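You operate a simulated robot arm through the tools that you are given. There is no shell and no other tool. Be economical: measure what you need, move in short steps, check, and stop when the job is done.

The job below is to be done with a simulated robot arm. You get a single attempt, and the scene is never put back.

TASK
Pile some things up. At the end: the white tissue pack from the door side of the work table is on the basin side of the work table, with the blue glue tin from there on top of it and the white swatch roll two (marked "2") on top of that; the white oil pump bottle is on the green tub (marked "BANDS"); the purple hot roller from the door side of the work table stands on top of the yellow eraser; whatever was shut is shut again. Leave all else as you found it, and nothing knocked over.
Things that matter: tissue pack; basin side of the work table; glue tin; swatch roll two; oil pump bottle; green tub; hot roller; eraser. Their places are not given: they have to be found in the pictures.

The check looks at the end state, three seconds after you hand in, the way a careful person would. Anything else that was tipped, shoved, dropped, spilled or broken makes it a failure.

THE ROBOT
A 7-joint arm with a two-finger parallel gripper, fixed in place. Base frame: the origin is at the foot of the arm, x ahead of it, y to its left, z up; the work surface is at about z = 0. Readings come in m, degrees, newtons and seconds.
With the tool pointing down near the work surface it reaches from about 0.24 to 0.62 m from the base axis. Its first joint turns from -66.0 to 66.0 degrees. Payload 2.6 kg.
Tool frame: the origin (TCP) lies between the finger pads and is the grasp point; the fingertips stand 0.03 m ahead of it; z points along the fingers, y is the line along which they close. The gripper opens to 0.094 m. The fingers are 0.028 m wide and 0.01 m thick; the gripper's body (0.05 by 0.096 m) begins 0.055 m behind the TCP.
Orientation is that of the tool frame in the base frame, as [roll, pitch, yaw] about the fixed x, y, z axes, in that order (R = Rz(yaw) Ry(pitch) Rx(roll)). With the fingers straight down and closing along the base's y, the tool's x points along the base's -x, its y along +y and its z along -z.

THE INTERFACE
- The arm moves only by the tool move_arm. Its argument "moves" is a list that holds one entry, the list of rows, each a list of 7 numbers: the turn, a rotation vector about the tool's x, y, z in degrees, then the shift along the tool's x, y, z in cm, then the closure in counts, from 0 (fully open) to 255 (shut). In form: [[[rx, ry, rz, dx, dy, dz, jaw], ...]]. A call has 1 to 8 rows; each row is the pose to reach, as a shift and turn from the pose commanded when the call began, along the tool's axes at that moment. A row lasts 0.2 s, in which the tool goes at most 0.05 m and 8.6 degrees; a call with a longer step from one row to the next is refused whole, and so is a gripper value outside its range. Where a pose cannot be reached the arm comes as near as it can. A force on the tool above 40 N (or 10 N above the force at the start of the call, whichever is more), or a blocked arm, ends the call early, and 0.2 s more pass. The fingers move at their own pace (about 0.072 m/s each) and stop on an object; they squeeze with about 26 N. The grip force told is the motor's: it shows also when the fingers shut on nothing. Time passes only in rows, and 0.2 s behind the last, so rows that repeat a pose let the fingers close. It gives the time, the measured TCP pose, the force on the tool (base axes), the opening and the grip force at its end, in the units of the frame above (readings bear some noise), and new pictures: "show" is both (left out), scene, wrist or none.
- Cameras (640 x 400 px; columns grow to the right, rows downward): "scene" is fixed at [-0.0005, 0.4243, 0.571]; the picture's right is [-0.89, -0.45, 0.00], its down [-0.27, 0.54, -0.79] and it looks along [0.36, -0.71, -0.61] (base axes); focal length 252 px, centre (320, 200). "wrist" rides on the gripper at [0.076, 0.014, -0.103] in the tool frame; the picture's right is [-0.18, 0.98, 0.00], its down [-0.75, -0.14, -0.64] and it looks along [-0.63, -0.12, 0.77] (tool axes); focal length 243 px, centre (320, 200).
- probe_pixels(camera, pixels): for up to 12 pixels [column, row] of the newest picture of that camera ("zoom" is the newest enlarged one), the place [x, y, z] in the base frame of the surface seen there, good to about 0.002 m, but the place of the scene camera against the robot may be out by one fixed shift of up to 0.025 m in any direction. No time passes.
- inspect(camera, box): a new picture of the part [left, top, right, bottom] of that camera's present view, enlarged. No time passes.
- hand_in(): hands the job in; it is judged then, once.

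Work in short steps. Measure before you move; look again where a grasp or a placing could have gone wrong, and mend it. You have 80 turns and 170 pictures in all, those below and enlarged ones among them. Open the gripper and draw the arm clear of the work before you hand the job in, unless the task says otherwise; then end with one line.

The tools are called after "Emit:" as name(argument=value, ...) on one line, values as JSON. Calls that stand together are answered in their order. move_arm: Moves the arm, as the interface text tells. Its arguments: {"type":"object","properties":{"moves":{"type":"array","items":{"type":"array","items":{"type":"array","items":{"type":"number"}}}},"show":{"type":"string","enum":["both","scene","wrist","none"]}},"required":["moves"]} The other tools are called the same way: probe_pixels (camera, pixels) gives the place of the surface under pixels of a picture; inspect (camera, box) takes an enlarged picture of a part of a camera's view; hand_in () hands the job in.

At the start:

```text
clock: 0.0
tcp_pos: [0.3256, 0.1548, 0.3869]
tool_rot: [179.8, 0.0, 180.0]
wrist_force: [-0.1, -0.5, -0.1]
opening: 0.0937
finger_force: 0.0
```

scene: 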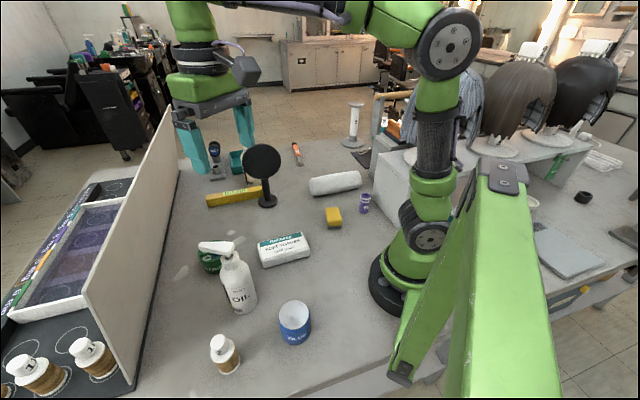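
wrist: 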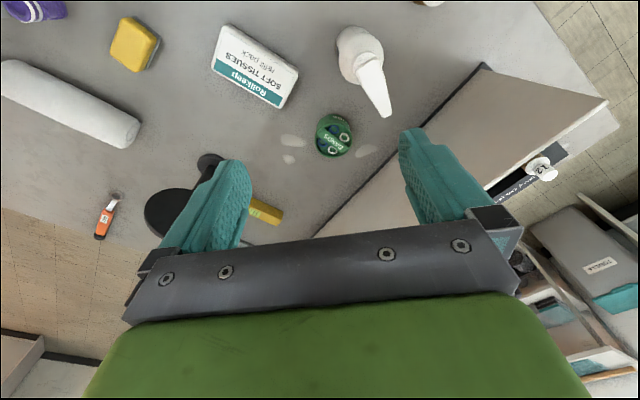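

I see the tissue pack near scene (285,250), the pump bottle (238,285), green tub (210,262), glue tin (295,322), eraser (333,217) and a purple item (364,203). I enlarge the relevant regions first.

Emit:
inspect(camera="scene", box=[170, 130, 410, 280])

Emit:
inspect(camera="scene", box=[0, 180, 340, 400])

Emit:
inspect(camera="scene", box=[340, 80, 640, 300])

```text
2.67 times, centred on (290, 205) of scene
```

zoom: 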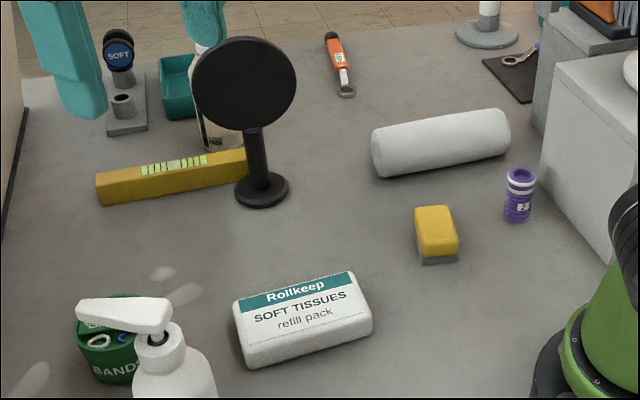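

```text
1.82 times, centred on (170, 290) of scene
```

zoom: 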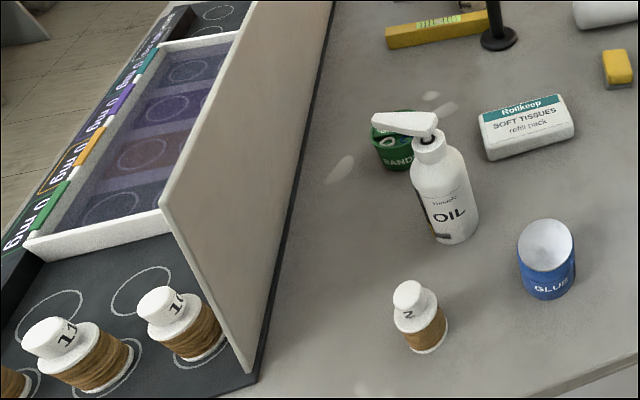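

```text
1.82 times, centred on (490, 190) of scene
```

zoom: 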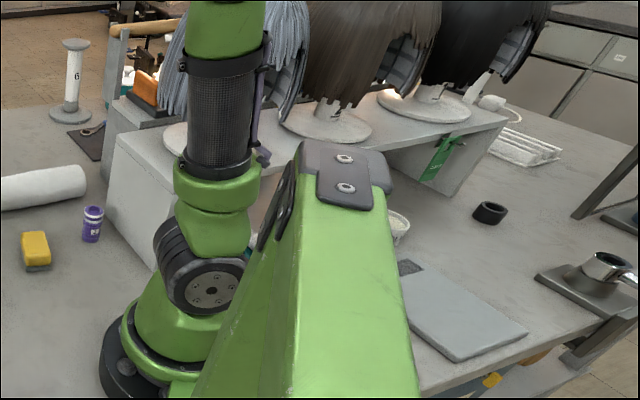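

Next I measure the main objects' places and the table's layout to understand the sides.

Emit:
probe_pixels(camera="scene", pixels=[[285, 243], [295, 307], [225, 340], [238, 290], [210, 265], [333, 211], [364, 196], [335, 182], [235, 196], [262, 162], [130, 250], [90, 350]])

Emit:
probe_pixels(camera="scene", pixels=[[297, 150], [352, 145], [215, 170], [380, 170], [520, 160], [600, 200], [560, 250], [580, 195], [400, 395], [170, 395], [550, 290], [60, 230]])

Emit:
inspect(camera="wrist", box=[440, 60, 640, 400])

Emit:
inspect(camera="scene", box=[0, 0, 320, 200])

Emit:
inspect(camera="scene", box=[440, 200, 640, 400])

```text
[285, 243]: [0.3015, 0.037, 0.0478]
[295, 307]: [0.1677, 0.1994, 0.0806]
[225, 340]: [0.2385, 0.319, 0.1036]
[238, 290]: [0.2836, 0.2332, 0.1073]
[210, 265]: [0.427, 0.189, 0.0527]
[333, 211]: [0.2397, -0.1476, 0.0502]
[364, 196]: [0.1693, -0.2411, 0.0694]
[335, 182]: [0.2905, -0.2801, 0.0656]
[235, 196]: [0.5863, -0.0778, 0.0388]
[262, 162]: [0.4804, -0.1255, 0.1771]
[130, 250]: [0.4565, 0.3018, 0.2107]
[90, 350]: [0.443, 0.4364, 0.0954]
```

```text
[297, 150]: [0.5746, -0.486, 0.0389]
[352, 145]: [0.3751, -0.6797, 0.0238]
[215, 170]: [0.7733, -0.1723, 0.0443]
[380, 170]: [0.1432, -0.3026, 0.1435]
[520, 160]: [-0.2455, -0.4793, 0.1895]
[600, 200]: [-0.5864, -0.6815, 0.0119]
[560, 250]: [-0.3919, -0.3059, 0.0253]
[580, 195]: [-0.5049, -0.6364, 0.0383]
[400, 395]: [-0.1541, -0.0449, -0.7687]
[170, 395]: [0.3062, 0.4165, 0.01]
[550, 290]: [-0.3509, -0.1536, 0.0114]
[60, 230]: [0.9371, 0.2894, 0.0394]
```

```text
1.18 times, centred on (540, 230) of wrist
```

zoom: 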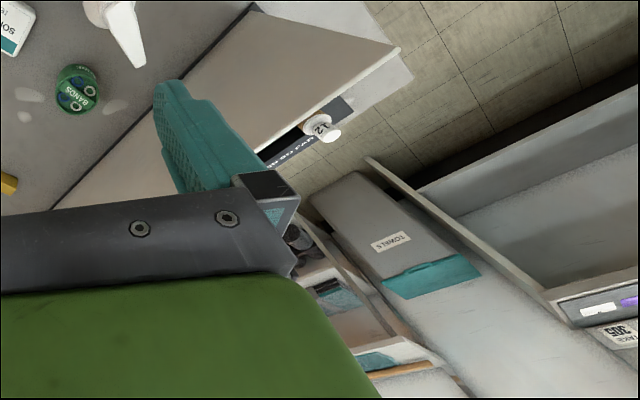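

```text
2.00 times, centred on (160, 100) of scene
```

zoom: 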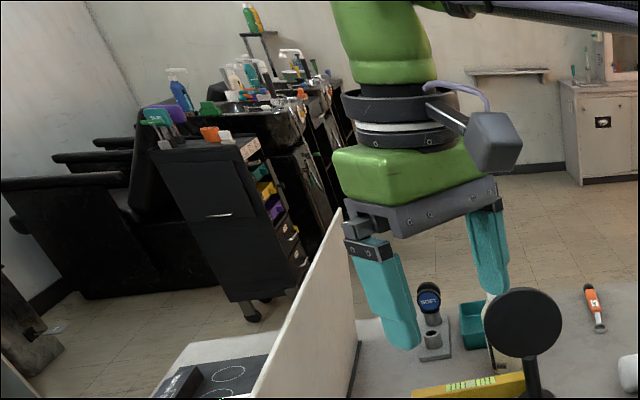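

```text
2.00 times, centred on (540, 300) of scene
```

zoom: 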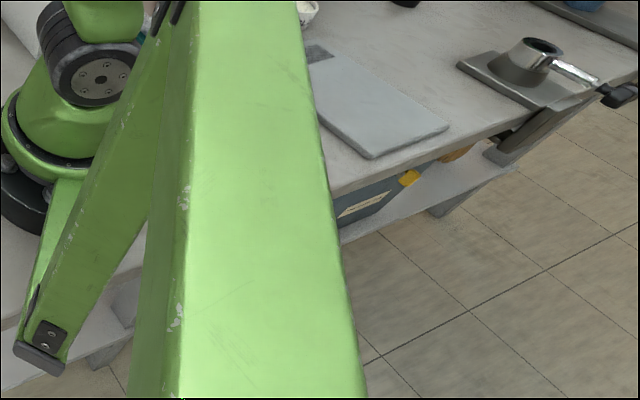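

The basins/door aren't obvious yet: black backwash units are at the upper left (scene 120,60). I tilt the wrist camera up and forward to see the room and behind the panel.

Emit:
move_arm(moves=[[[0, -8, 0, 0, 0, 0, 0], [0, -16, 0, 0, 0, 0, 0], [0, -24, 0, 0, 0, -2, 0], [0, -32, 0, 0, 0, -4, 0]]], show="wrist")

```text
clock: 1.0
tcp_pos: [0.3254, 0.1545, 0.4278]
tool_rot: [179.9, 32.1, 179.9]
wrist_force: [-0.1, -0.3, 0.1]
opening: 0.0939
finger_force: 0.1
```

wrist: 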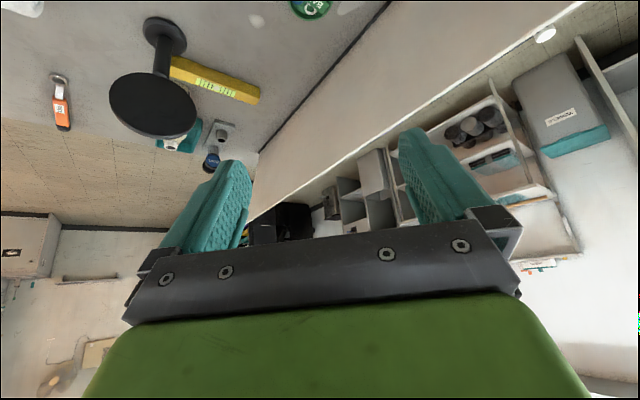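

Forward shows panel, tool storage and a shelf unit. I turn the camera to the left (+y) to see over the panel.

Emit:
move_arm(moves=[[[0, 0, 0, 0, 0, 0, 0], [-4.2, 0, -6.8, 0, 0, 0, 0], [-8.4, 0, -13.6, 0, 0, 0, 0], [-12.6, 0, -20.4, 0, 0, 0, 0], [-16.8, 0, -27.2, 0, 0, 0, 0], [-21, 0, -34, 0, 0, 0, 0], [-25.2, 0, -40.8, 0, 0, 0, 0], [-29.4, 0, -47.6, 0, 0, 0, 0]]], show="wrist")

```text
clock: 2.8
tcp_pos: [0.3266, 0.1553, 0.4264]
tool_rot: [-179.9, 31.9, -123.8]
wrist_force: [-0.5, 0.4, -0.6]
opening: 0.0939
finger_force: 0.1
```

wrist: 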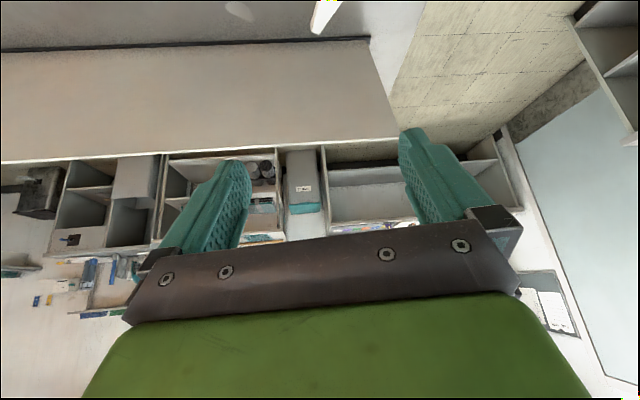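

A pale blue door-like panel is at the right (wrist 580,200), roughly in the +y direction. I look further left to confirm it.

Emit:
move_arm(moves=[[[0, 0, 0, 0, 0, 0, 0], [-4.2, 0, -6.8, 0, 0, 0, 0], [-8.4, 0, -13.6, 0, 0, 0, 0], [-12.6, 0, -20.4, 0, 0, 0, 0], [-16.8, 0, -27.2, 0, 0, 0, 0], [-21, 0, -34, 0, 0, 0, 0], [-25.2, 0, -40.8, 0, 0, 0, 0]]], show="wrist")

```text
clock: 4.4
tcp_pos: [0.3263, 0.1556, 0.4273]
tool_rot: [-179.7, 31.7, -75.8]
wrist_force: [0.9, -0.2, -0.1]
opening: 0.0936
finger_force: 0.1
```

wrist: 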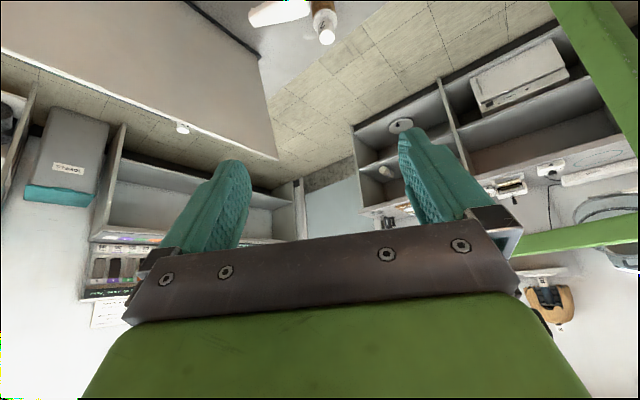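

The pale blue door is in the corner toward +y. I turn back and look to the other side (-y).

Emit:
move_arm(moves=[[[4.2, 0, 6.8, 0, 0, 0, 0], [8.4, 0, 13.6, 0, 0, 0, 0], [12.6, 0, 20.4, 0, 0, 0, 0], [16.8, 0, 27.2, 0, 0, 0, 0], [21, 0, 34, 0, 0, 0, 0], [25.2, 0, 40.8, 0, 0, 0, 0], [29.4, 0, 47.6, 0, 0, 0, 0], [33.6, 0, 54.4, 0, 0, 0, 0]]], show="none")

Emit:
move_arm(moves=[[[4.2, 0, 6.8, 0, 0, 0, 0], [8.4, 0, 13.6, 0, 0, 0, 0], [12.6, 0, 20.4, 0, 0, 0, 0], [16.8, 0, 27.2, 0, 0, 0, 0], [21, 0, 34, 0, 0, 0, 0], [25.2, 0, 40.8, 0, 0, 0, 0], [29.4, 0, 47.6, 0, 0, 0, 0], [33.6, 0, 54.4, 0, 0, 0, 0]]], show="wrist")

Emit:
move_arm(moves=[[[4.2, 0, 6.8, 0, 0, 0, 0], [8.4, 0, 13.6, 0, 0, 0, 0], [12.6, 0, 20.4, 0, 0, 0, 0], [16.8, 0, 27.2, 0, 0, 0, 0], [21, 0, 34, 0, 0, 0, 0], [25.2, 0, 40.8, 0, 0, 0, 0]]], show="both")

```text
clock: 6.2
tcp_pos: [0.327, 0.155, 0.427]
tool_rot: [-179.8, 31.9, -140.1]
wrist_force: [0.0, -0.5, -0.2]
opening: 0.094
finger_force: 0.0
```

```text
clock: 8.0
tcp_pos: [0.3254, 0.1544, 0.4262]
tool_rot: [179.8, 32.0, 155.7]
wrist_force: [0.4, -0.6, 1.0]
opening: 0.0938
finger_force: 0.0
```

wrist: 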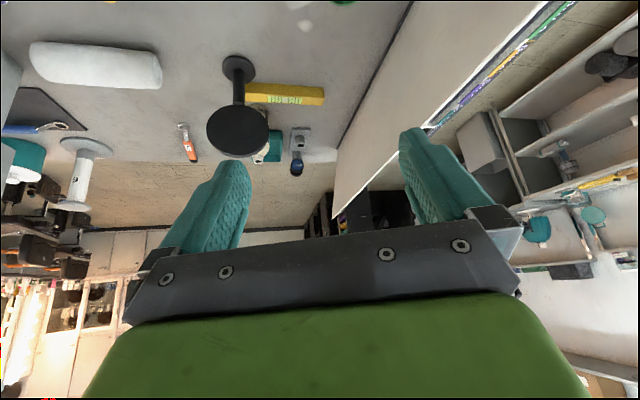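

```text
clock: 9.4
tcp_pos: [0.3258, 0.1545, 0.4259]
tool_rot: [179.6, 31.7, 107.7]
wrist_force: [-1.0, 0.5, 0.0]
opening: 0.094
finger_force: 0.0
```

scene: 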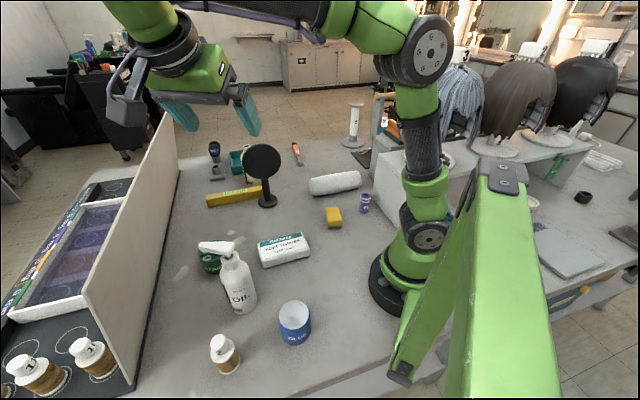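
wrist: 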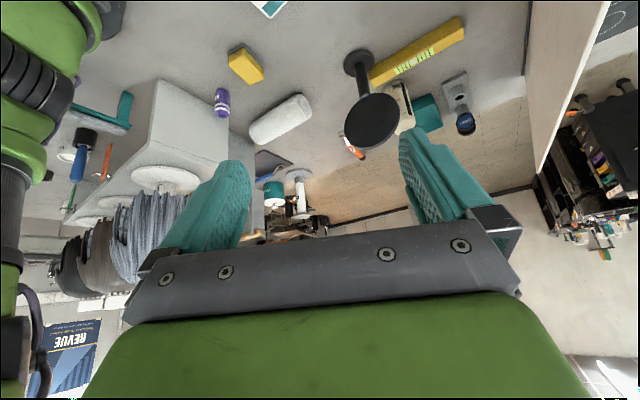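

The door lies toward +y, black basin units toward +x/-y. Now I probe table edges and the panel ends to understand the table's geometry.

Emit:
probe_pixels(camera="scene", pixels=[[300, 374], [375, 362], [560, 288], [620, 266], [190, 140], [285, 140], [325, 138], [175, 178], [168, 112], [84, 295], [137, 388], [635, 160]])

Emit:
probe_pixels(camera="wrist", pixels=[[20, 250], [340, 215], [480, 180], [520, 170], [530, 75], [580, 25], [221, 103], [280, 118], [245, 65], [155, 100], [80, 170], [125, 110]])

Emit:
inspect(camera="wrist", box=[0, 60, 340, 300])

Emit:
inspect(camera="wrist", box=[440, 60, 640, 280])

```text
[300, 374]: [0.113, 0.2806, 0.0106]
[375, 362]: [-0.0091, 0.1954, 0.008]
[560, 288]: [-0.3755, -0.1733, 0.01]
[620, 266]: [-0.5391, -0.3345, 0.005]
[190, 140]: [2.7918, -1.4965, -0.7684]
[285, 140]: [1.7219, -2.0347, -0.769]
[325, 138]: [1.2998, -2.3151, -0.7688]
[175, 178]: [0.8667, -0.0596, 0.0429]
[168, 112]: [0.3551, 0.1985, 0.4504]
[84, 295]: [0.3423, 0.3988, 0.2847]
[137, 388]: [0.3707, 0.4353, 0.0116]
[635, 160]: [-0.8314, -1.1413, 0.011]
```

```text
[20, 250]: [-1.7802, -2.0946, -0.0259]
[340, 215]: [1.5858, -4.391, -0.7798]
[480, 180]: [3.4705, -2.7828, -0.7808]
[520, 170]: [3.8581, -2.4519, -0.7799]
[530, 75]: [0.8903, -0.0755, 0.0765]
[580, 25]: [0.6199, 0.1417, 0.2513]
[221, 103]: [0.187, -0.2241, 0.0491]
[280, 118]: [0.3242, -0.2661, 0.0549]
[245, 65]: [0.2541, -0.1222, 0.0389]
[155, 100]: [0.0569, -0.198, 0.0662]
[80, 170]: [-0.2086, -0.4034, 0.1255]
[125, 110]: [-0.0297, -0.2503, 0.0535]
```

```text
1.67 times, centred on (170, 180) of wrist
```

zoom: 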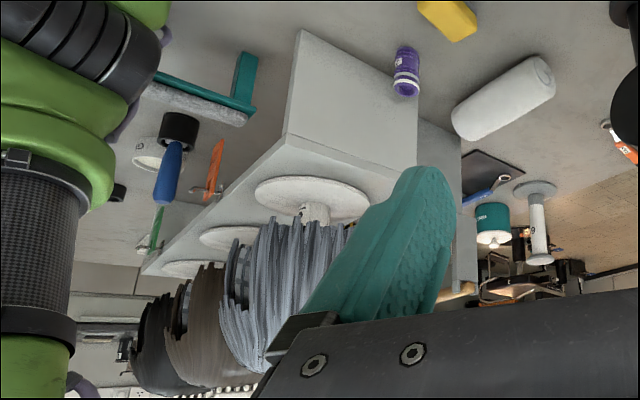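

```text
1.82 times, centred on (540, 170) of wrist
```

zoom: 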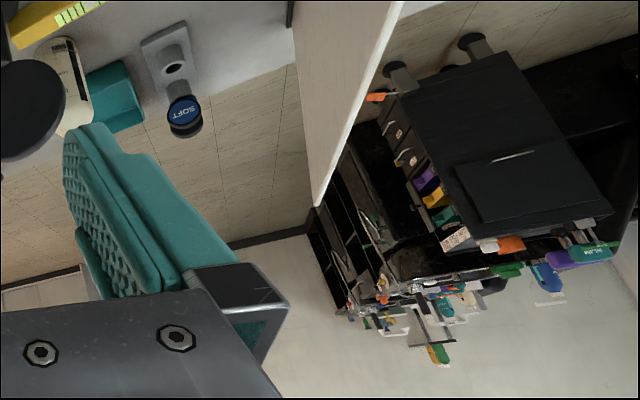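

The table's long axis runs at about 42° azimuth. I need the door and basin directions for certain, so I enlarge the room background and keep turning to -y/-x.

Emit:
inspect(camera="scene", box=[440, 0, 640, 130])

Emit:
inspect(camera="scene", box=[0, 20, 130, 170])

Emit:
move_arm(moves=[[[4.2, 0, 6.8, 0, 0, 0, 0], [8.4, 0, 13.6, 0, 0, 0, 0], [12.6, 0, 20.4, 0, 0, 0, 0], [16.8, 0, 27.2, 0, 0, 0, 0], [21, 0, 34, 0, 0, 0, 0], [25.2, 0, 40.8, 0, 0, 0, 0], [29.4, 0, 47.6, 0, 0, 0, 0]]], show="wrist")

```text
3.08 times, centred on (540, 65) of scene
```

zoom: 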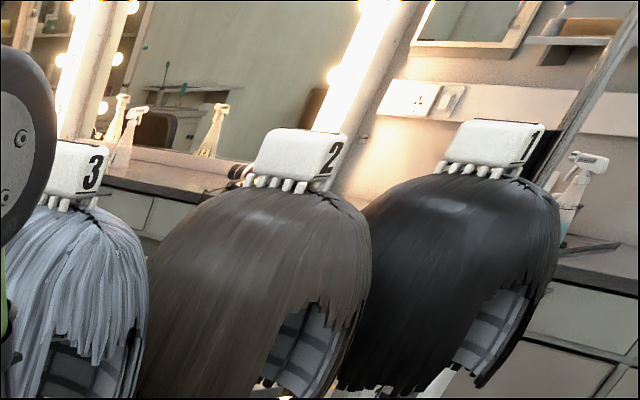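

```text
2.67 times, centred on (65, 95) of scene
```

zoom: 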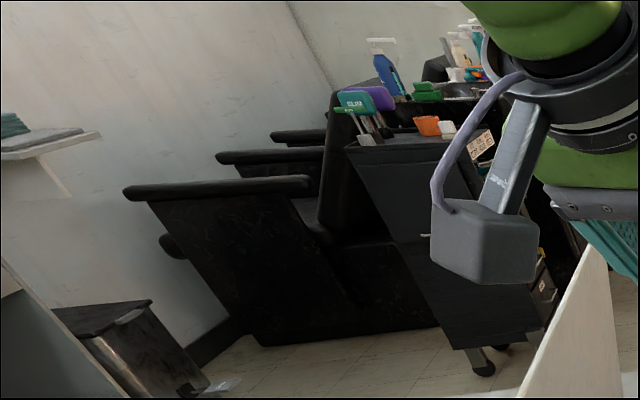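

```text
clock: 11.0
tcp_pos: [0.3561, 0.0913, 0.361]
tool_rot: [179.5, 31.4, 54.9]
wrist_force: [-0.7, 0.2, -0.3]
opening: 0.0941
finger_force: 0.2
out of reach, approached as far as the arm can: row 3, 4, 5, 6, 7
```

wrist: 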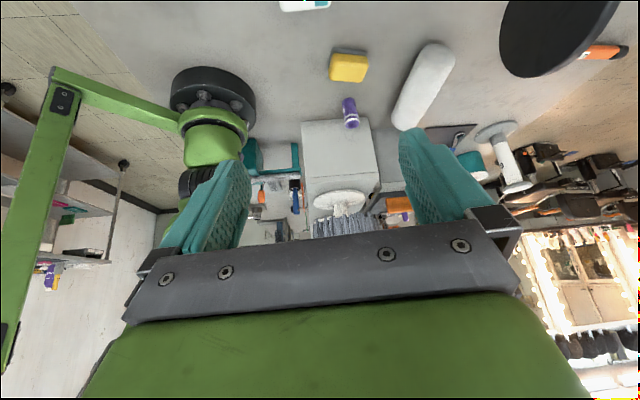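

No second roller, tissue pack or glue tin is seen; the door is toward +y, and basins are toward +x/-y. I turn the arm back and reset to tool-down for careful measuring.

Emit:
move_arm(moves=[[[-4.2, 0, -6.8, 0, 0, 0, 0], [-8.4, 0, -13.6, 0, 0, 0, 0], [-12.6, 0, -20.4, 0, 0, 0, 0], [-16.8, 0, -27.2, 0, 0, 0, 0], [-21, 0, -34, 0, 0, 0, 0], [-25.2, 0, -40.8, 0, 0, 0, 0], [-29.4, 0, -47.6, 0, 0, 0, 0]]], show="none")

Emit:
move_arm(moves=[[[-4.2, 0, -6.8, 0, 0, 0, 0], [-8.4, 0, -13.6, 0, 0, 0, 0], [-12.6, 0, -20.4, 0, 0, 0, 0], [-16.8, 0, -27.2, 0, 0, 0, 0], [-21, 0, -34, 0, 0, 0, 0], [-25.2, 0, -40.8, 0, 0, 0, 0], [-29.4, 0, -47.6, 0, 0, 0, 0], [-33.6, 0, -54.4, 0, 0, 0, 0]]], show="none")

```text
clock: 12.6
tcp_pos: [0.3571, 0.0924, 0.3594]
tool_rot: [179.4, 31.8, 111.1]
wrist_force: [-0.2, 0.1, -0.4]
opening: 0.094
finger_force: 0.0
```

```text
clock: 14.4
tcp_pos: [0.3567, 0.0923, 0.3596]
tool_rot: [179.8, 32.1, 175.3]
wrist_force: [-1.0, 0.2, -0.2]
opening: 0.0938
finger_force: 0.0
```

I now bring the tool back to vertical and back/up a little for a survey picture.

Emit:
move_arm(moves=[[[0, 8, 0, 1.4, 0.2, -2, 0], [0, 16, 0, 2.8, 0.5, -4, 0], [0, 24, 0, 4.2, 0.8, -6, 0], [0, 32, 0, 5.5, 1, -8.2, 0]]], show="none")

Emit:
move_arm(moves=[[[0, 0, -4.7, 0, 0, 0, 0], [0, 0, -4.7, 0, 0, 0, 0]]], show="wrist")

```text
clock: 15.4
tcp_pos: [0.2682, 0.1087, 0.3986]
tool_rot: [179.8, 0.0, 175.2]
wrist_force: [0.2, 0.3, 0.2]
opening: 0.0939
finger_force: 0.2
```

```text
clock: 16.0
tcp_pos: [0.2676, 0.1099, 0.3998]
tool_rot: [179.9, 0.1, 179.9]
wrist_force: [0.1, -1.2, -0.1]
opening: 0.0939
finger_force: 0.0
```

wrist: 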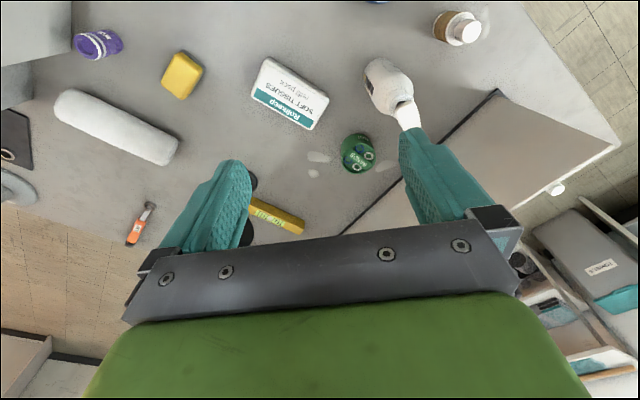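

The survey shows everything but the glue tin. I probe the tissue corners, tub, bottle, swatch roll, eraser, roller and the free spot past the towel roll.

Emit:
probe_pixels(camera="wrist", pixels=[[267, 60], [326, 96], [308, 128], [252, 95], [290, 92], [358, 150], [348, 138], [371, 165], [470, 33], [446, 20], [185, 72], [100, 42]])

Emit:
probe_pixels(camera="wrist", pixels=[[180, 53], [202, 68], [185, 93], [166, 82], [75, 90], [170, 155], [60, 108], [140, 215], [250, 180], [385, 80], [405, 112], [120, 180]])

Emit:
inspect(camera="wrist", box=[240, 0, 500, 180])

Emit:
inspect(camera="wrist", box=[40, 0, 300, 180])

```text
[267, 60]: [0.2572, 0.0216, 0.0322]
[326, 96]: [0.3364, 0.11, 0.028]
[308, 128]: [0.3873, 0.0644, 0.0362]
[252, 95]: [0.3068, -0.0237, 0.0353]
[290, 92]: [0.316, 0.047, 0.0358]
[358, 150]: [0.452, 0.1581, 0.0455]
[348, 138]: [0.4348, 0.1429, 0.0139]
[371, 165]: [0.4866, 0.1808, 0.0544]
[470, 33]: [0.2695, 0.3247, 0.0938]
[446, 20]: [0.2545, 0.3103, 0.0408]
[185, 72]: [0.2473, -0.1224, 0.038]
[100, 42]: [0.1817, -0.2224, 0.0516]
```

```text
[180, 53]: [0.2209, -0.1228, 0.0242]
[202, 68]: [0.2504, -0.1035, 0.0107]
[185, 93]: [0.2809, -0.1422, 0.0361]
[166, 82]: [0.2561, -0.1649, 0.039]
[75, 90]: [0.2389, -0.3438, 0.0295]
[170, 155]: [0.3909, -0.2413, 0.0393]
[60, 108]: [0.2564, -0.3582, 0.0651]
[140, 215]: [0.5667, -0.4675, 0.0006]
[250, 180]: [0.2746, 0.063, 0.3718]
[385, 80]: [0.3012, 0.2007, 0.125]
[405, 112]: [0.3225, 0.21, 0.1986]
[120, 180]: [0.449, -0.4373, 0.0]
```

```text
2.22 times, centred on (370, 90) of wrist
```

zoom: 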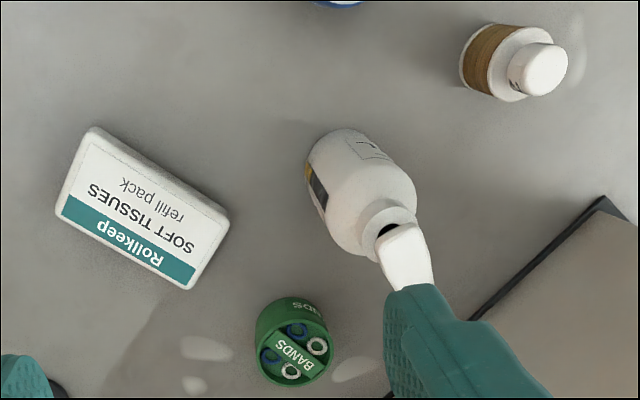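

```text
2.22 times, centred on (170, 90) of wrist
```

zoom: 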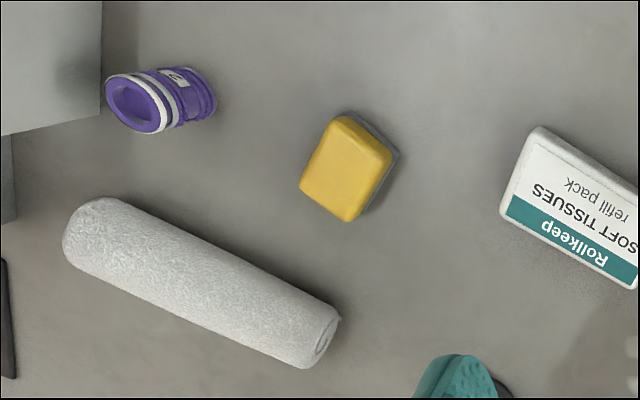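

The tissue pack has corners (0.257,0.022)…(0.387,0.064): centre about (0.322,0.043), 0.068 wide across azimuth -42°, 0.036 tall. Table spans v (away from the robot's edge) about -0.14…0.8, so the basin side is the far half; the free spot near (0.455,-0.325) is good. I move above the pack, turned 48°.

Emit:
move_arm(moves=[[[0, 0, -6, -0.7, -0.8, 3, 0], [0, 0, -12, -1.4, -1.7, 6, 0], [0, 0, -18, -2, -2.5, 9, 0], [0, 0, -24, -2.7, -3.4, 12, 0], [0, 0, -30, -3.4, -4.2, 15, 0], [0, 0, -36, -4, -5, 18, 0], [0, 0, -42, -4.7, -5.9, 21, 0], [0, 0, -48, -5.4, -6.7, 24, 0]]], show="both")

Emit:
probe_pixels(camera="scene", pixels=[[262, 202], [268, 182], [245, 165], [280, 165], [300, 190], [360, 180], [315, 195], [295, 303], [282, 310], [308, 312], [295, 338], [225, 370]])

```text
clock: 17.8
tcp_pos: [0.3217, 0.0419, 0.1605]
tool_rot: [179.9, 0.3, -131.9]
wrist_force: [0.4, -0.3, -0.2]
opening: 0.0941
finger_force: 0.1
```

scene: 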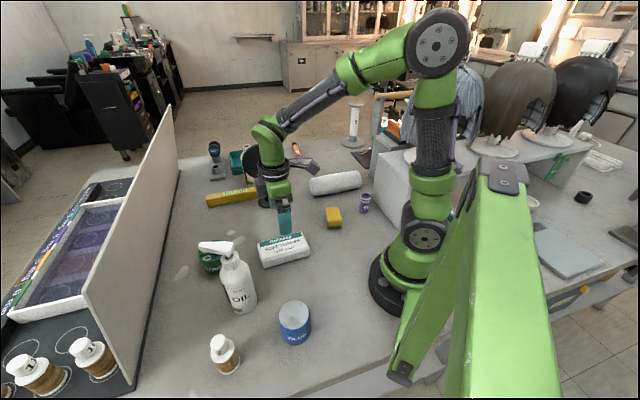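
wrist: 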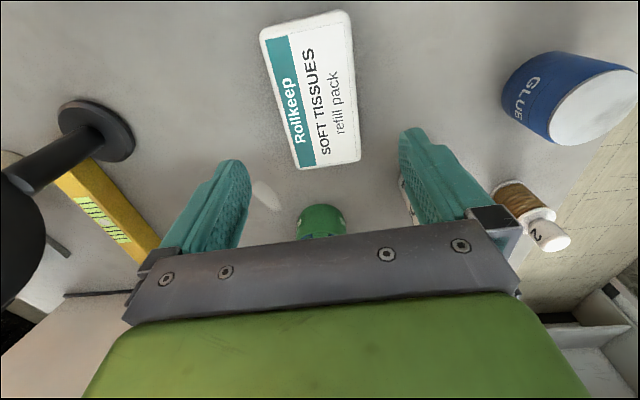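

```text
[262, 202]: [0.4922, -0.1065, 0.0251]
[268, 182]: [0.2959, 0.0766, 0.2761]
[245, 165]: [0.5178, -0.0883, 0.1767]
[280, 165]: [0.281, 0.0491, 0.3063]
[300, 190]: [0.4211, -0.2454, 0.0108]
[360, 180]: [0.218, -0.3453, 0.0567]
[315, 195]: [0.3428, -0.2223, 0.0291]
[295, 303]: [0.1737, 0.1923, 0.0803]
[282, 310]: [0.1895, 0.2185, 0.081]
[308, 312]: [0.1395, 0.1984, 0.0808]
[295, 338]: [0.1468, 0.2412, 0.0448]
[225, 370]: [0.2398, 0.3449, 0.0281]
```

I check pack alignment and the glue tin's dimensions from this close view.

Emit:
probe_pixels(camera="wrist", pixels=[[264, 45], [300, 162], [342, 14], [356, 158], [310, 90], [318, 218], [593, 107], [553, 138], [635, 80], [560, 60], [505, 90], [555, 230]])

Emit:
inspect(camera="wrist", box=[480, 20, 640, 260])

```text
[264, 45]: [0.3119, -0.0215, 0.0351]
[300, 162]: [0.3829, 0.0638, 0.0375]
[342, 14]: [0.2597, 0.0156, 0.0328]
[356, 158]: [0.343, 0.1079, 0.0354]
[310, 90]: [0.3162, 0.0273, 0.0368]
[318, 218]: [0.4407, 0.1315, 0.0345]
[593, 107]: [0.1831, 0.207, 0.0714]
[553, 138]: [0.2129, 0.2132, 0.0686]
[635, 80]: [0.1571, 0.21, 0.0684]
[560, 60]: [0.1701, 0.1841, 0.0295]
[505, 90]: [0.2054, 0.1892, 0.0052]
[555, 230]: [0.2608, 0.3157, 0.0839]
```

```text
1.67 times, centred on (560, 140) of wrist
```

zoom: 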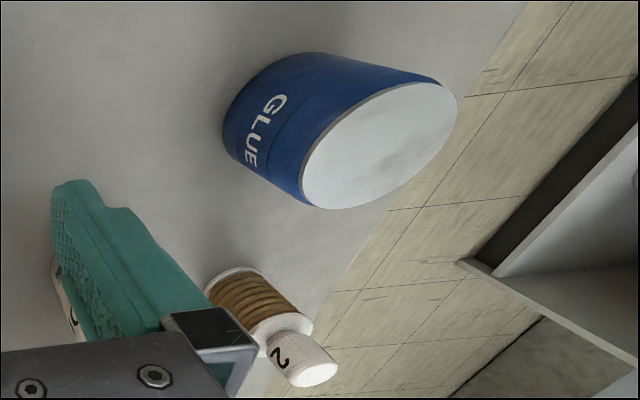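

Pack centre (0.324,0.042) matches the TCP. I descend to TCP z≈0.036 and close.

Emit:
move_arm(moves=[[[0, 0, 0, 0, 0, 4, 0], [0, 0, 0, 0, 0, 8, 0], [0, 0, 0, 0, 0, 11, 0], [0, 0, 0, 0, 0, 12.5, 0], [0, 0, 0, 0, 0, 12.5, 255], [0, 0, 0, 0, 0, 12.5, 255], [0, 0, 0, 0, 0, 12.5, 255]]], show="wrist")

```text
clock: 19.4
tcp_pos: [0.3224, 0.0428, 0.0361]
tool_rot: [-180.0, 0.3, -132.1]
wrist_force: [0.0, 1.0, 0.5]
opening: 0.0788
finger_force: 25.9
```

wrist: 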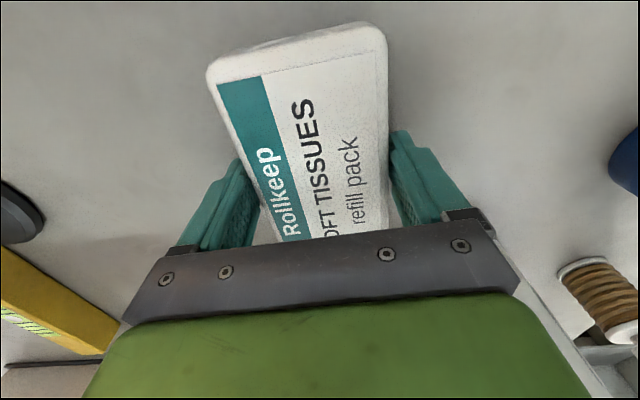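

Closed at 0.079 opening with full force. I lift 15 cm straight up and check it holds.

Emit:
move_arm(moves=[[[0, 0, 0, 0, 0, -2, 255], [0, 0, 0, 0, 0, -6, 255], [0, 0, 0, 0, 0, -10, 255], [0, 0, 0, 0, 0, -15, 255], [0, 0, 0, 0, 0, -20, 255]]], show="both")

```text
clock: 20.6
tcp_pos: [0.3196, 0.0424, 0.2368]
tool_rot: [-180.0, 0.2, -132.0]
wrist_force: [0.1, 0.5, 0.0]
opening: 0.0003
finger_force: 26.4
```

scene: 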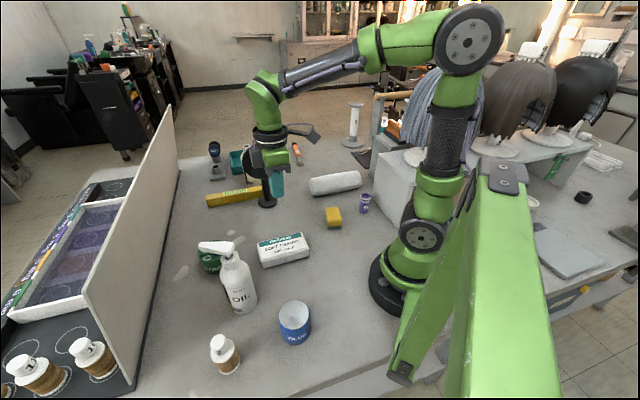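
wrist: 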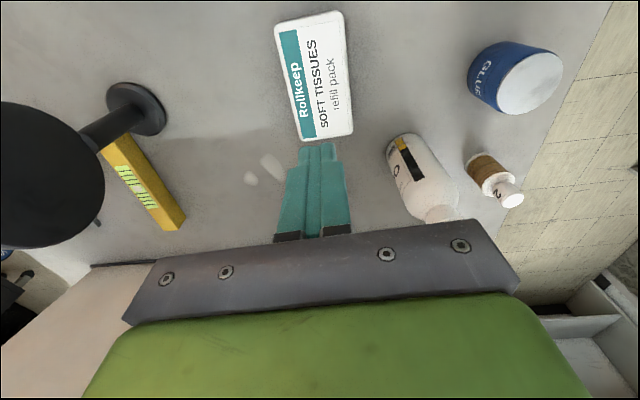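

The pack slipped out of the fingers and stayed in place. I measure its sides and shape more closely.

Emit:
inspect(camera="wrist", box=[250, 0, 370, 150])

Emit:
inspect(camera="scene", box=[245, 220, 325, 275])

Emit:
probe_pixels(camera="wrist", pixels=[[281, 35], [290, 90], [299, 135], [342, 20], [348, 80], [352, 125], [278, 38], [350, 70], [315, 75], [300, 22], [330, 133], [354, 100]])

Emit:
probe_pixels(camera="scene", pixels=[[258, 246], [262, 266], [309, 242], [310, 253], [300, 233], [285, 262], [263, 243], [267, 250], [307, 245], [285, 256], [297, 252], [270, 262]])

```text
2.67 times, centred on (310, 75) of wrist
```

zoom: 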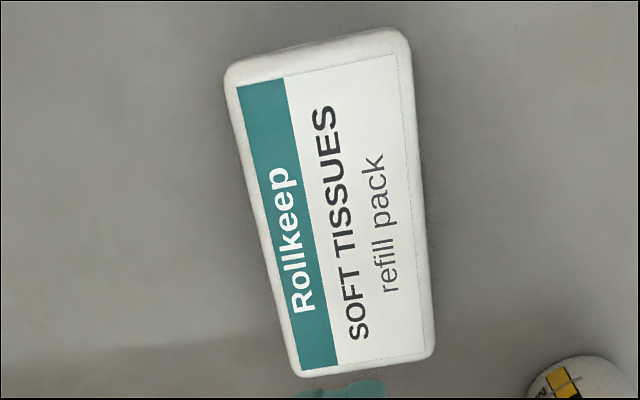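

```text
7.27 times, centred on (285, 248) of scene
```

zoom: 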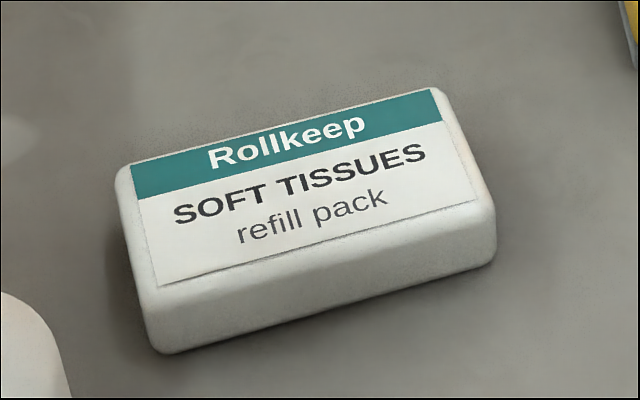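

```text
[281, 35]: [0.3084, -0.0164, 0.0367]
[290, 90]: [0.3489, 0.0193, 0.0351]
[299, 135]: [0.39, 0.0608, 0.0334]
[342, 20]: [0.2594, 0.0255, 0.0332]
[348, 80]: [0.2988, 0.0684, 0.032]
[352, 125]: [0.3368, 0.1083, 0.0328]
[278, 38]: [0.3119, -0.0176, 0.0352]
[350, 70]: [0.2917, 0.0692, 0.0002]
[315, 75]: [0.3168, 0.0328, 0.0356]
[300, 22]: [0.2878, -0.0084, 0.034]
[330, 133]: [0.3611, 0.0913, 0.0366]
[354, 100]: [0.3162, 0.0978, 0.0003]
```

```text
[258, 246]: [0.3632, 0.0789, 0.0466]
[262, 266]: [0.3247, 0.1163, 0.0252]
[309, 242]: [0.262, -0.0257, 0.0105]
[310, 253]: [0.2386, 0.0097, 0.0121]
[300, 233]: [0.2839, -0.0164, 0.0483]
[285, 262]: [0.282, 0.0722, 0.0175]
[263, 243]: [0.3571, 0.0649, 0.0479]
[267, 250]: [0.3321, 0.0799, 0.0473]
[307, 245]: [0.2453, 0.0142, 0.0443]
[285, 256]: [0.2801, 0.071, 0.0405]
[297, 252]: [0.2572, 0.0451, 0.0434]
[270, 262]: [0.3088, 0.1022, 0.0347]
```

The pack's long axis is at 46°, my grip was skewed ~2° and shallow. I regrip aligned, a little deeper, with the fingers opened first.

Emit:
move_arm(moves=[[[0, 0, 2, -0.4, -0.2, 2, 0], [0, 0, 2, -0.4, -0.2, 5, 0], [0, 0, 2, -0.4, -0.2, 8, 0], [0, 0, 2, -0.4, -0.2, 11, 0], [0, 0, 2, -0.4, -0.2, 14, 0], [0, 0, 2, -0.4, -0.2, 17, 0], [0, 0, 2, -0.4, -0.2, 19, 0], [0, 0, 2, -0.4, -0.2, 20.3, 0]]], show="none")

Emit:
move_arm(moves=[[[0, 0, 0, 0, 0, 0, 255], [0, 0, 0, 0, 0, 0, 255], [0, 0, 0, 0, 0, 0, 255], [0, 0, 0, 0, 0, 0, 255], [0, 0, 0, 0, 0, 0, 255]]], show="both")

```text
clock: 22.4
tcp_pos: [0.3253, 0.0458, 0.0338]
tool_rot: [179.9, 0.2, -134.2]
wrist_force: [0.1, -0.9, 0.5]
opening: 0.0939
finger_force: 0.1
```

```text
clock: 23.6
tcp_pos: [0.3265, 0.0455, 0.0331]
tool_rot: [-180.0, 0.2, -134.2]
wrist_force: [-0.2, -0.2, 0.2]
opening: 0.0791
finger_force: 26.2
```

scene: 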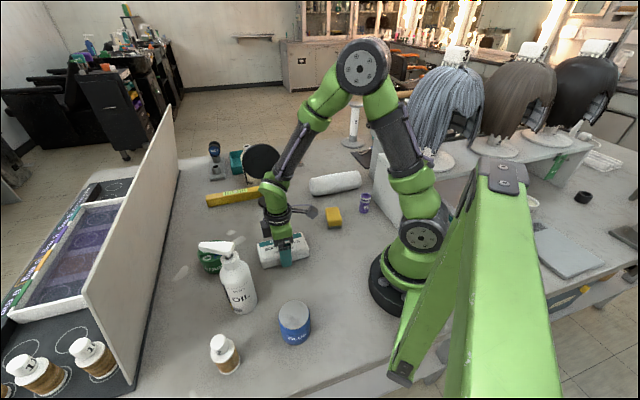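
wrist: 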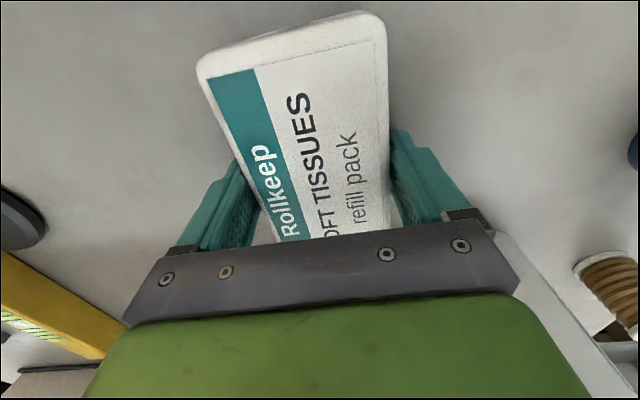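

Same opening 0.079, full force. I lift slowly and check after a few cm.

Emit:
move_arm(moves=[[[0, 0, 0, 0, 0, -0.4, 255], [0, 0, 0, 0, 0, -0.8, 255], [0, 0, 0, 0, 0, -1.2, 255], [0, 0, 0, 0, 0, -1.8, 255], [0, 0, 0, 0, 0, -2.4, 255], [0, 0, 0, 0, 0, -3, 255]]], show="both")

```text
clock: 25.0
tcp_pos: [0.3249, 0.0452, 0.0639]
tool_rot: [179.9, 0.2, -134.2]
wrist_force: [0.6, -0.4, -1.6]
opening: 0.0792
finger_force: 25.8
```

scene: 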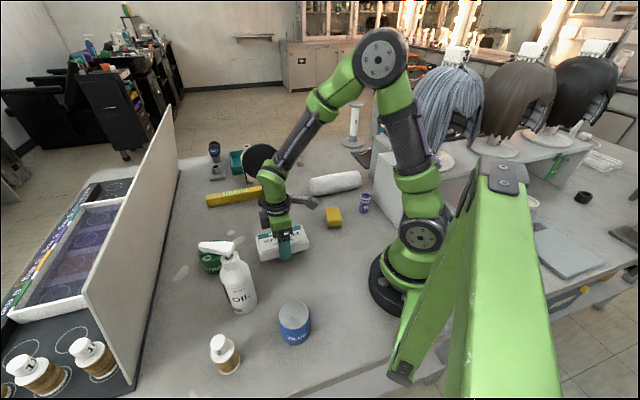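
wrist: 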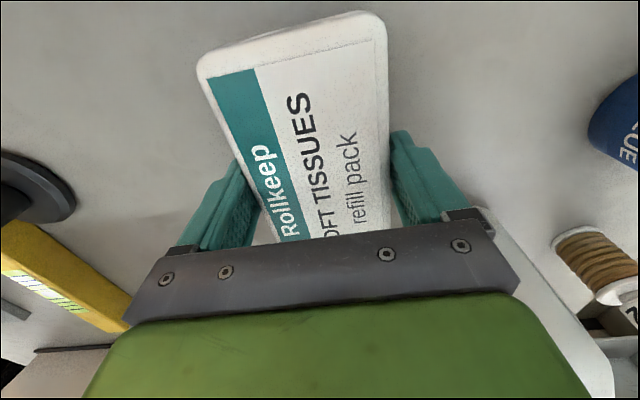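

It's held now (about 1.6 N weight). I raise it further at moderate speed, then travel over toward the basin side.

Emit:
move_arm(moves=[[[0, 0, 0, 0, 0, -1, 255], [0, 0, 0, 0, 0, -2.5, 255], [0, 0, 0, 0, 0, -4.5, 255], [0, 0, 0, 0, 0, -7, 255], [0, 0, 0, 0, 0, -10, 255], [0, 0, 0, 0, 0, -13, 255], [0, 0, 0, 0, 0, -16, 255], [0, 0, 0, 0, 0, -18, 255]]], show="none")

Emit:
move_arm(moves=[[[0, 0, 1, 1, -1.2, 0, 255], [0, 0, 2, 3, -3.5, 0, 255], [0, 0, 4, 5.3, -6, 0, 255], [0, 0, 6, 7.6, -8.7, 0, 255], [0, 0, 8, 9.9, -11.3, 0, 255], [0, 0, 10, 12.2, -14, 0, 255], [0, 0, 11, 14.4, -16.5, 0, 255], [0, 0, 12, 16.2, -18.5, 0, 255]]], show="both")

```text
clock: 26.8
tcp_pos: [0.325, 0.044, 0.2429]
tool_rot: [180.0, 0.1, -134.1]
wrist_force: [-0.6, 0.3, -1.0]
opening: 0.0789
finger_force: 26.2
```

```text
clock: 28.6
tcp_pos: [0.3459, -0.2001, 0.2418]
tool_rot: [180.0, 0.3, -146.1]
wrist_force: [0.0, 0.8, -1.1]
opening: 0.0791
finger_force: 26.1
```

scene: 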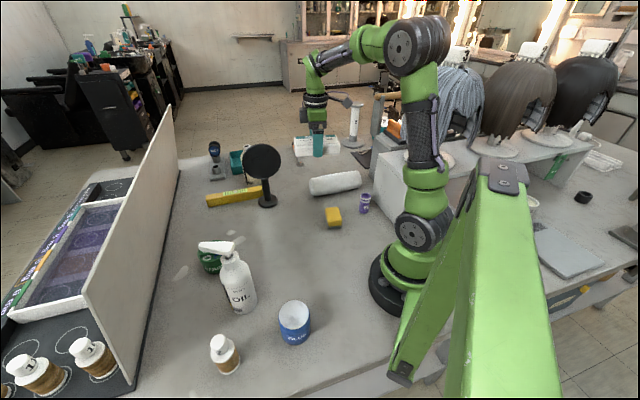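
wrist: 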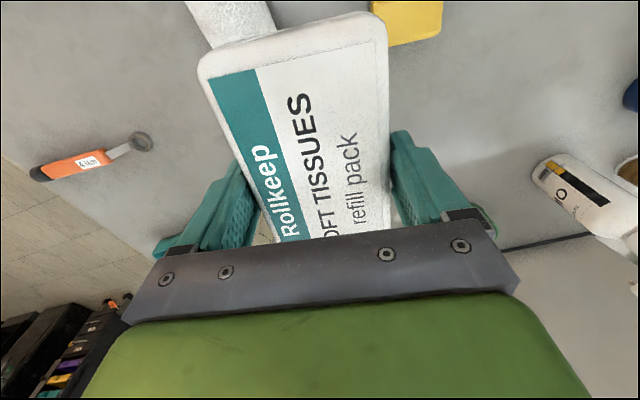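

Now I go to above (0.455,-0.325) and look before lowering.

Emit:
move_arm(moves=[[[0, 0, 0, -0.2, -1.5, 0, 255], [0, 0, 0, -0.5, -4, 0, 255], [0, 0, 0, -0.9, -7, 0, 255], [0, 0, 0, -1.3, -10, 0, 255], [0, 0, 0, -1.7, -13, 0, 255], [0, 0, 0, -2, -15.5, 0, 255], [0, 0, 0, -2.1, -16.5, 0, 255], [0, 0, 0, -2.1, -16.5, 2, 255]]], show="both")

```text
clock: 30.4
tcp_pos: [0.4552, -0.3271, 0.2223]
tool_rot: [179.9, 0.0, -146.3]
wrist_force: [-0.1, 0.0, -0.8]
opening: 0.0793
finger_force: 25.6
```

scene: 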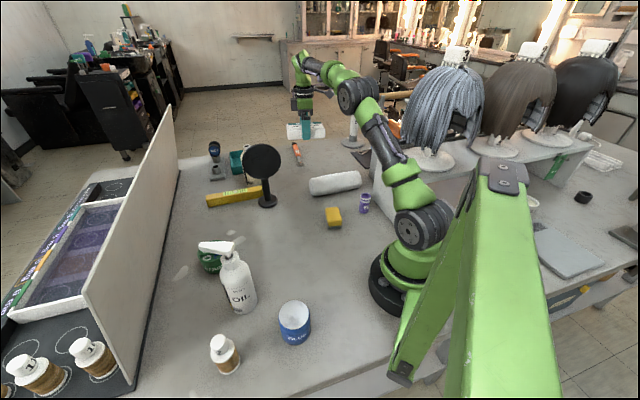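
wrist: 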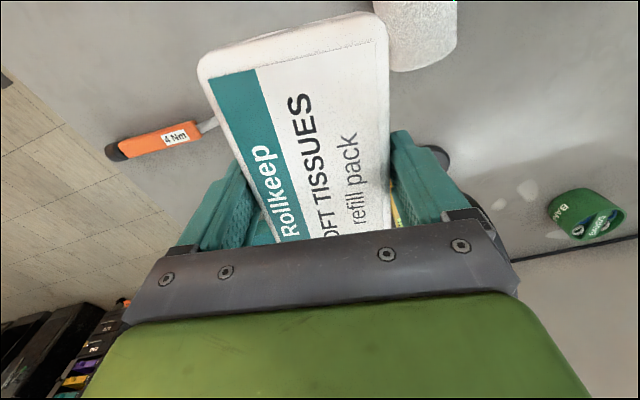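

I probe the screwdriver, roll end and table edge to verify clearance.

Emit:
probe_pixels(camera="wrist", pixels=[[212, 124], [110, 152], [420, 65], [390, 40], [458, 30], [440, 155], [60, 130], [200, 180], [150, 100], [475, 205]])

```text
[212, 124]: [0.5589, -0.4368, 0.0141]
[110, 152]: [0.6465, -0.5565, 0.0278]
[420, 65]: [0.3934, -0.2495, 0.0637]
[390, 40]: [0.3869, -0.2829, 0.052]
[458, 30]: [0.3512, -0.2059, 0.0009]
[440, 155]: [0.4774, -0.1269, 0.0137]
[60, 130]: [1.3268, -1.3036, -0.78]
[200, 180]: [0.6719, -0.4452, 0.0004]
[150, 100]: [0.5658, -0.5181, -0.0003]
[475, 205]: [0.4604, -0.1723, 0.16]
```

Clearances are fine. I lower to TCP z≈0.035 and then release.

Emit:
move_arm(moves=[[[0, 0, 0, 0, 0, 3, 255], [0, 0, 0, 0, 0, 6, 255], [0, 0, 0, 0, 0, 9, 255], [0, 0, 0, 0, 0, 12, 255], [0, 0, 0, 0, 0, 15, 255], [0, 0, 0, 0, 0, 17, 255], [0, 0, 0, 0, 0, 18.2, 255], [0, 0, 0, 0, 0, 18.7, 255]]], show="none")

Emit:
move_arm(moves=[[[0, 0, 0, 0, 0, 0, 100], [0, 0, 0, 0, 0, 0, 0], [0, 0, 0, 0, 0, 0, 0], [0, 0, 0, 0, 0, 0, 0], [0, 0, 0, 0, 0, -2, 0], [0, 0, 0, 0, 0, -5, 0], [0, 0, 0, 0, 0, -9, 0], [0, 0, 0, 0, 0, -13, 0]]], show="both")

```text
clock: 32.2
tcp_pos: [0.4534, -0.324, 0.0342]
tool_rot: [179.9, 0.2, -146.3]
wrist_force: [0.8, 0.0, -1.0]
opening: 0.0789
finger_force: 25.7
```

```text
clock: 34.0
tcp_pos: [0.4543, -0.3245, 0.165]
tool_rot: [179.8, 0.0, -146.2]
wrist_force: [1.0, -0.3, 0.2]
opening: 0.094
finger_force: 0.1
```

scene: 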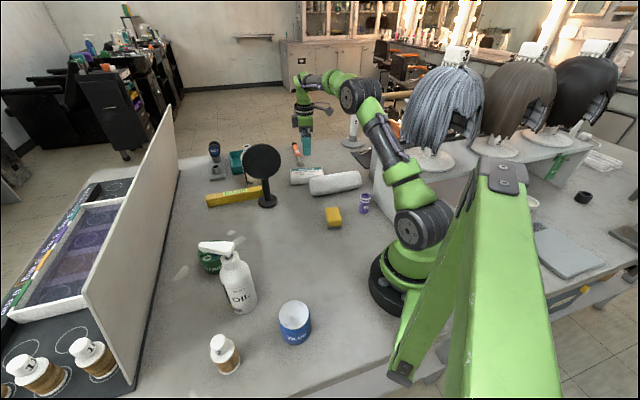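
wrist: 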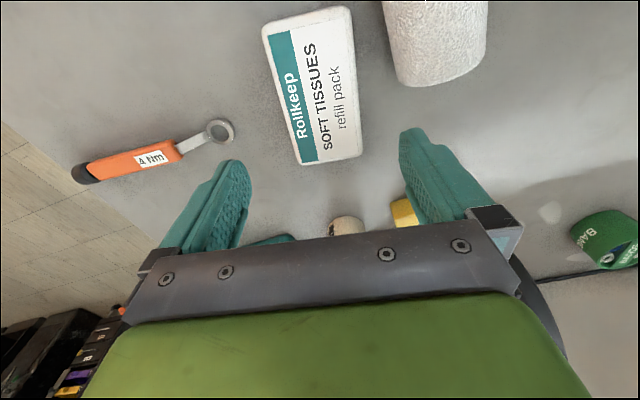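

Pack is placed flat at (0.454,-0.324). Next I lift and carry the empty gripper over to the glue tin near (0.185,0.21).

Emit:
move_arm(moves=[[[0, 0, 0, 0, 0, -4.5, 0], [0, 0, 0, 0, 0, -9, 0], [0, 0, 0, 0, 0, -13.5, 0], [0, 0, 0, -0.6, 4.6, -13.5, 0], [0, 0, 0, -1.2, 9.2, -13.5, 0], [0, 0, 0, -1.8, 13.8, -13.5, 0], [0, 0, 0, -2.4, 18.4, -13.5, 0], [0, 0, 0, -3, 23, -13.5, 0]]], show="none")

Emit:
move_arm(moves=[[[0, 0, -2, -0.6, 4.6, 0, 0], [0, 0, -4, -1.2, 9.2, 0, 0], [0, 0, -6, -1.8, 13.8, 0, 0], [0, 0, -8, -2.4, 18.4, 0, 0], [0, 0, -10, -3, 23, 0, 0], [0, 0, -12, -3.6, 27.6, 0, 0], [0, 0, -14, -4.2, 32.2, 0, 0], [0, 0, -15, -4.5, 36.2, 0, 0]]], show="wrist")

```text
clock: 35.8
tcp_pos: [0.3506, -0.1192, 0.2997]
tool_rot: [-180.0, 0.2, -146.1]
wrist_force: [-0.4, 0.4, -0.2]
opening: 0.0941
finger_force: 0.0
out of reach, approached as far as the arm can: row 3
```

```text
clock: 37.6
tcp_pos: [0.1864, 0.2079, 0.3009]
tool_rot: [180.0, 0.3, -131.1]
wrist_force: [-0.3, 0.6, 0.4]
opening: 0.0939
finger_force: 0.1
```

wrist: 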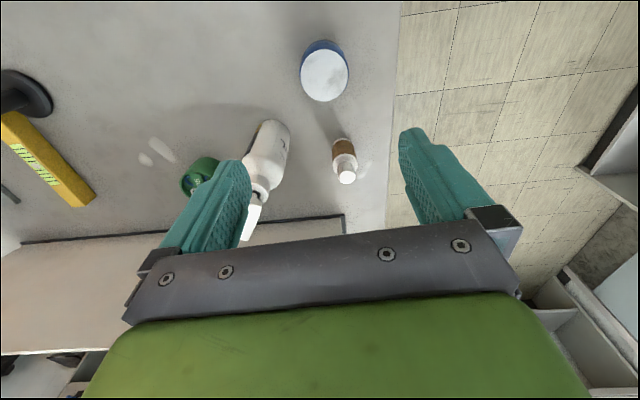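

I probe the tin's rim and the swatch roll here.

Emit:
probe_pixels(camera="wrist", pixels=[[302, 75], [347, 72], [326, 51], [323, 100], [324, 75], [345, 177], [343, 150], [335, 148], [356, 150], [268, 150], [255, 195], [250, 225]])

Emit:
inspect(camera="wrist", box=[170, 30, 390, 240])

```text
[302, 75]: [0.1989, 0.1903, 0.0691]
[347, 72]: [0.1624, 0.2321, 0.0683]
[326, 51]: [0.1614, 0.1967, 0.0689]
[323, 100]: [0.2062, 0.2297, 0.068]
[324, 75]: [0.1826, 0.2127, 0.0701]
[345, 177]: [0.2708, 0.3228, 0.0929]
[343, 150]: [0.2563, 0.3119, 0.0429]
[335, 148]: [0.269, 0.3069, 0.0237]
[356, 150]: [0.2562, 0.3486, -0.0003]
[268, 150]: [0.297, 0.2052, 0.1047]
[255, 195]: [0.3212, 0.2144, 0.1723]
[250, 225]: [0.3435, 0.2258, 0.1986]
```

```text
1.90 times, centred on (280, 135) of wrist
```

zoom: 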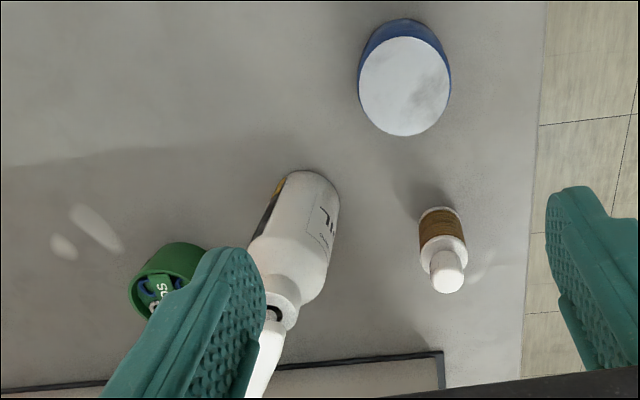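

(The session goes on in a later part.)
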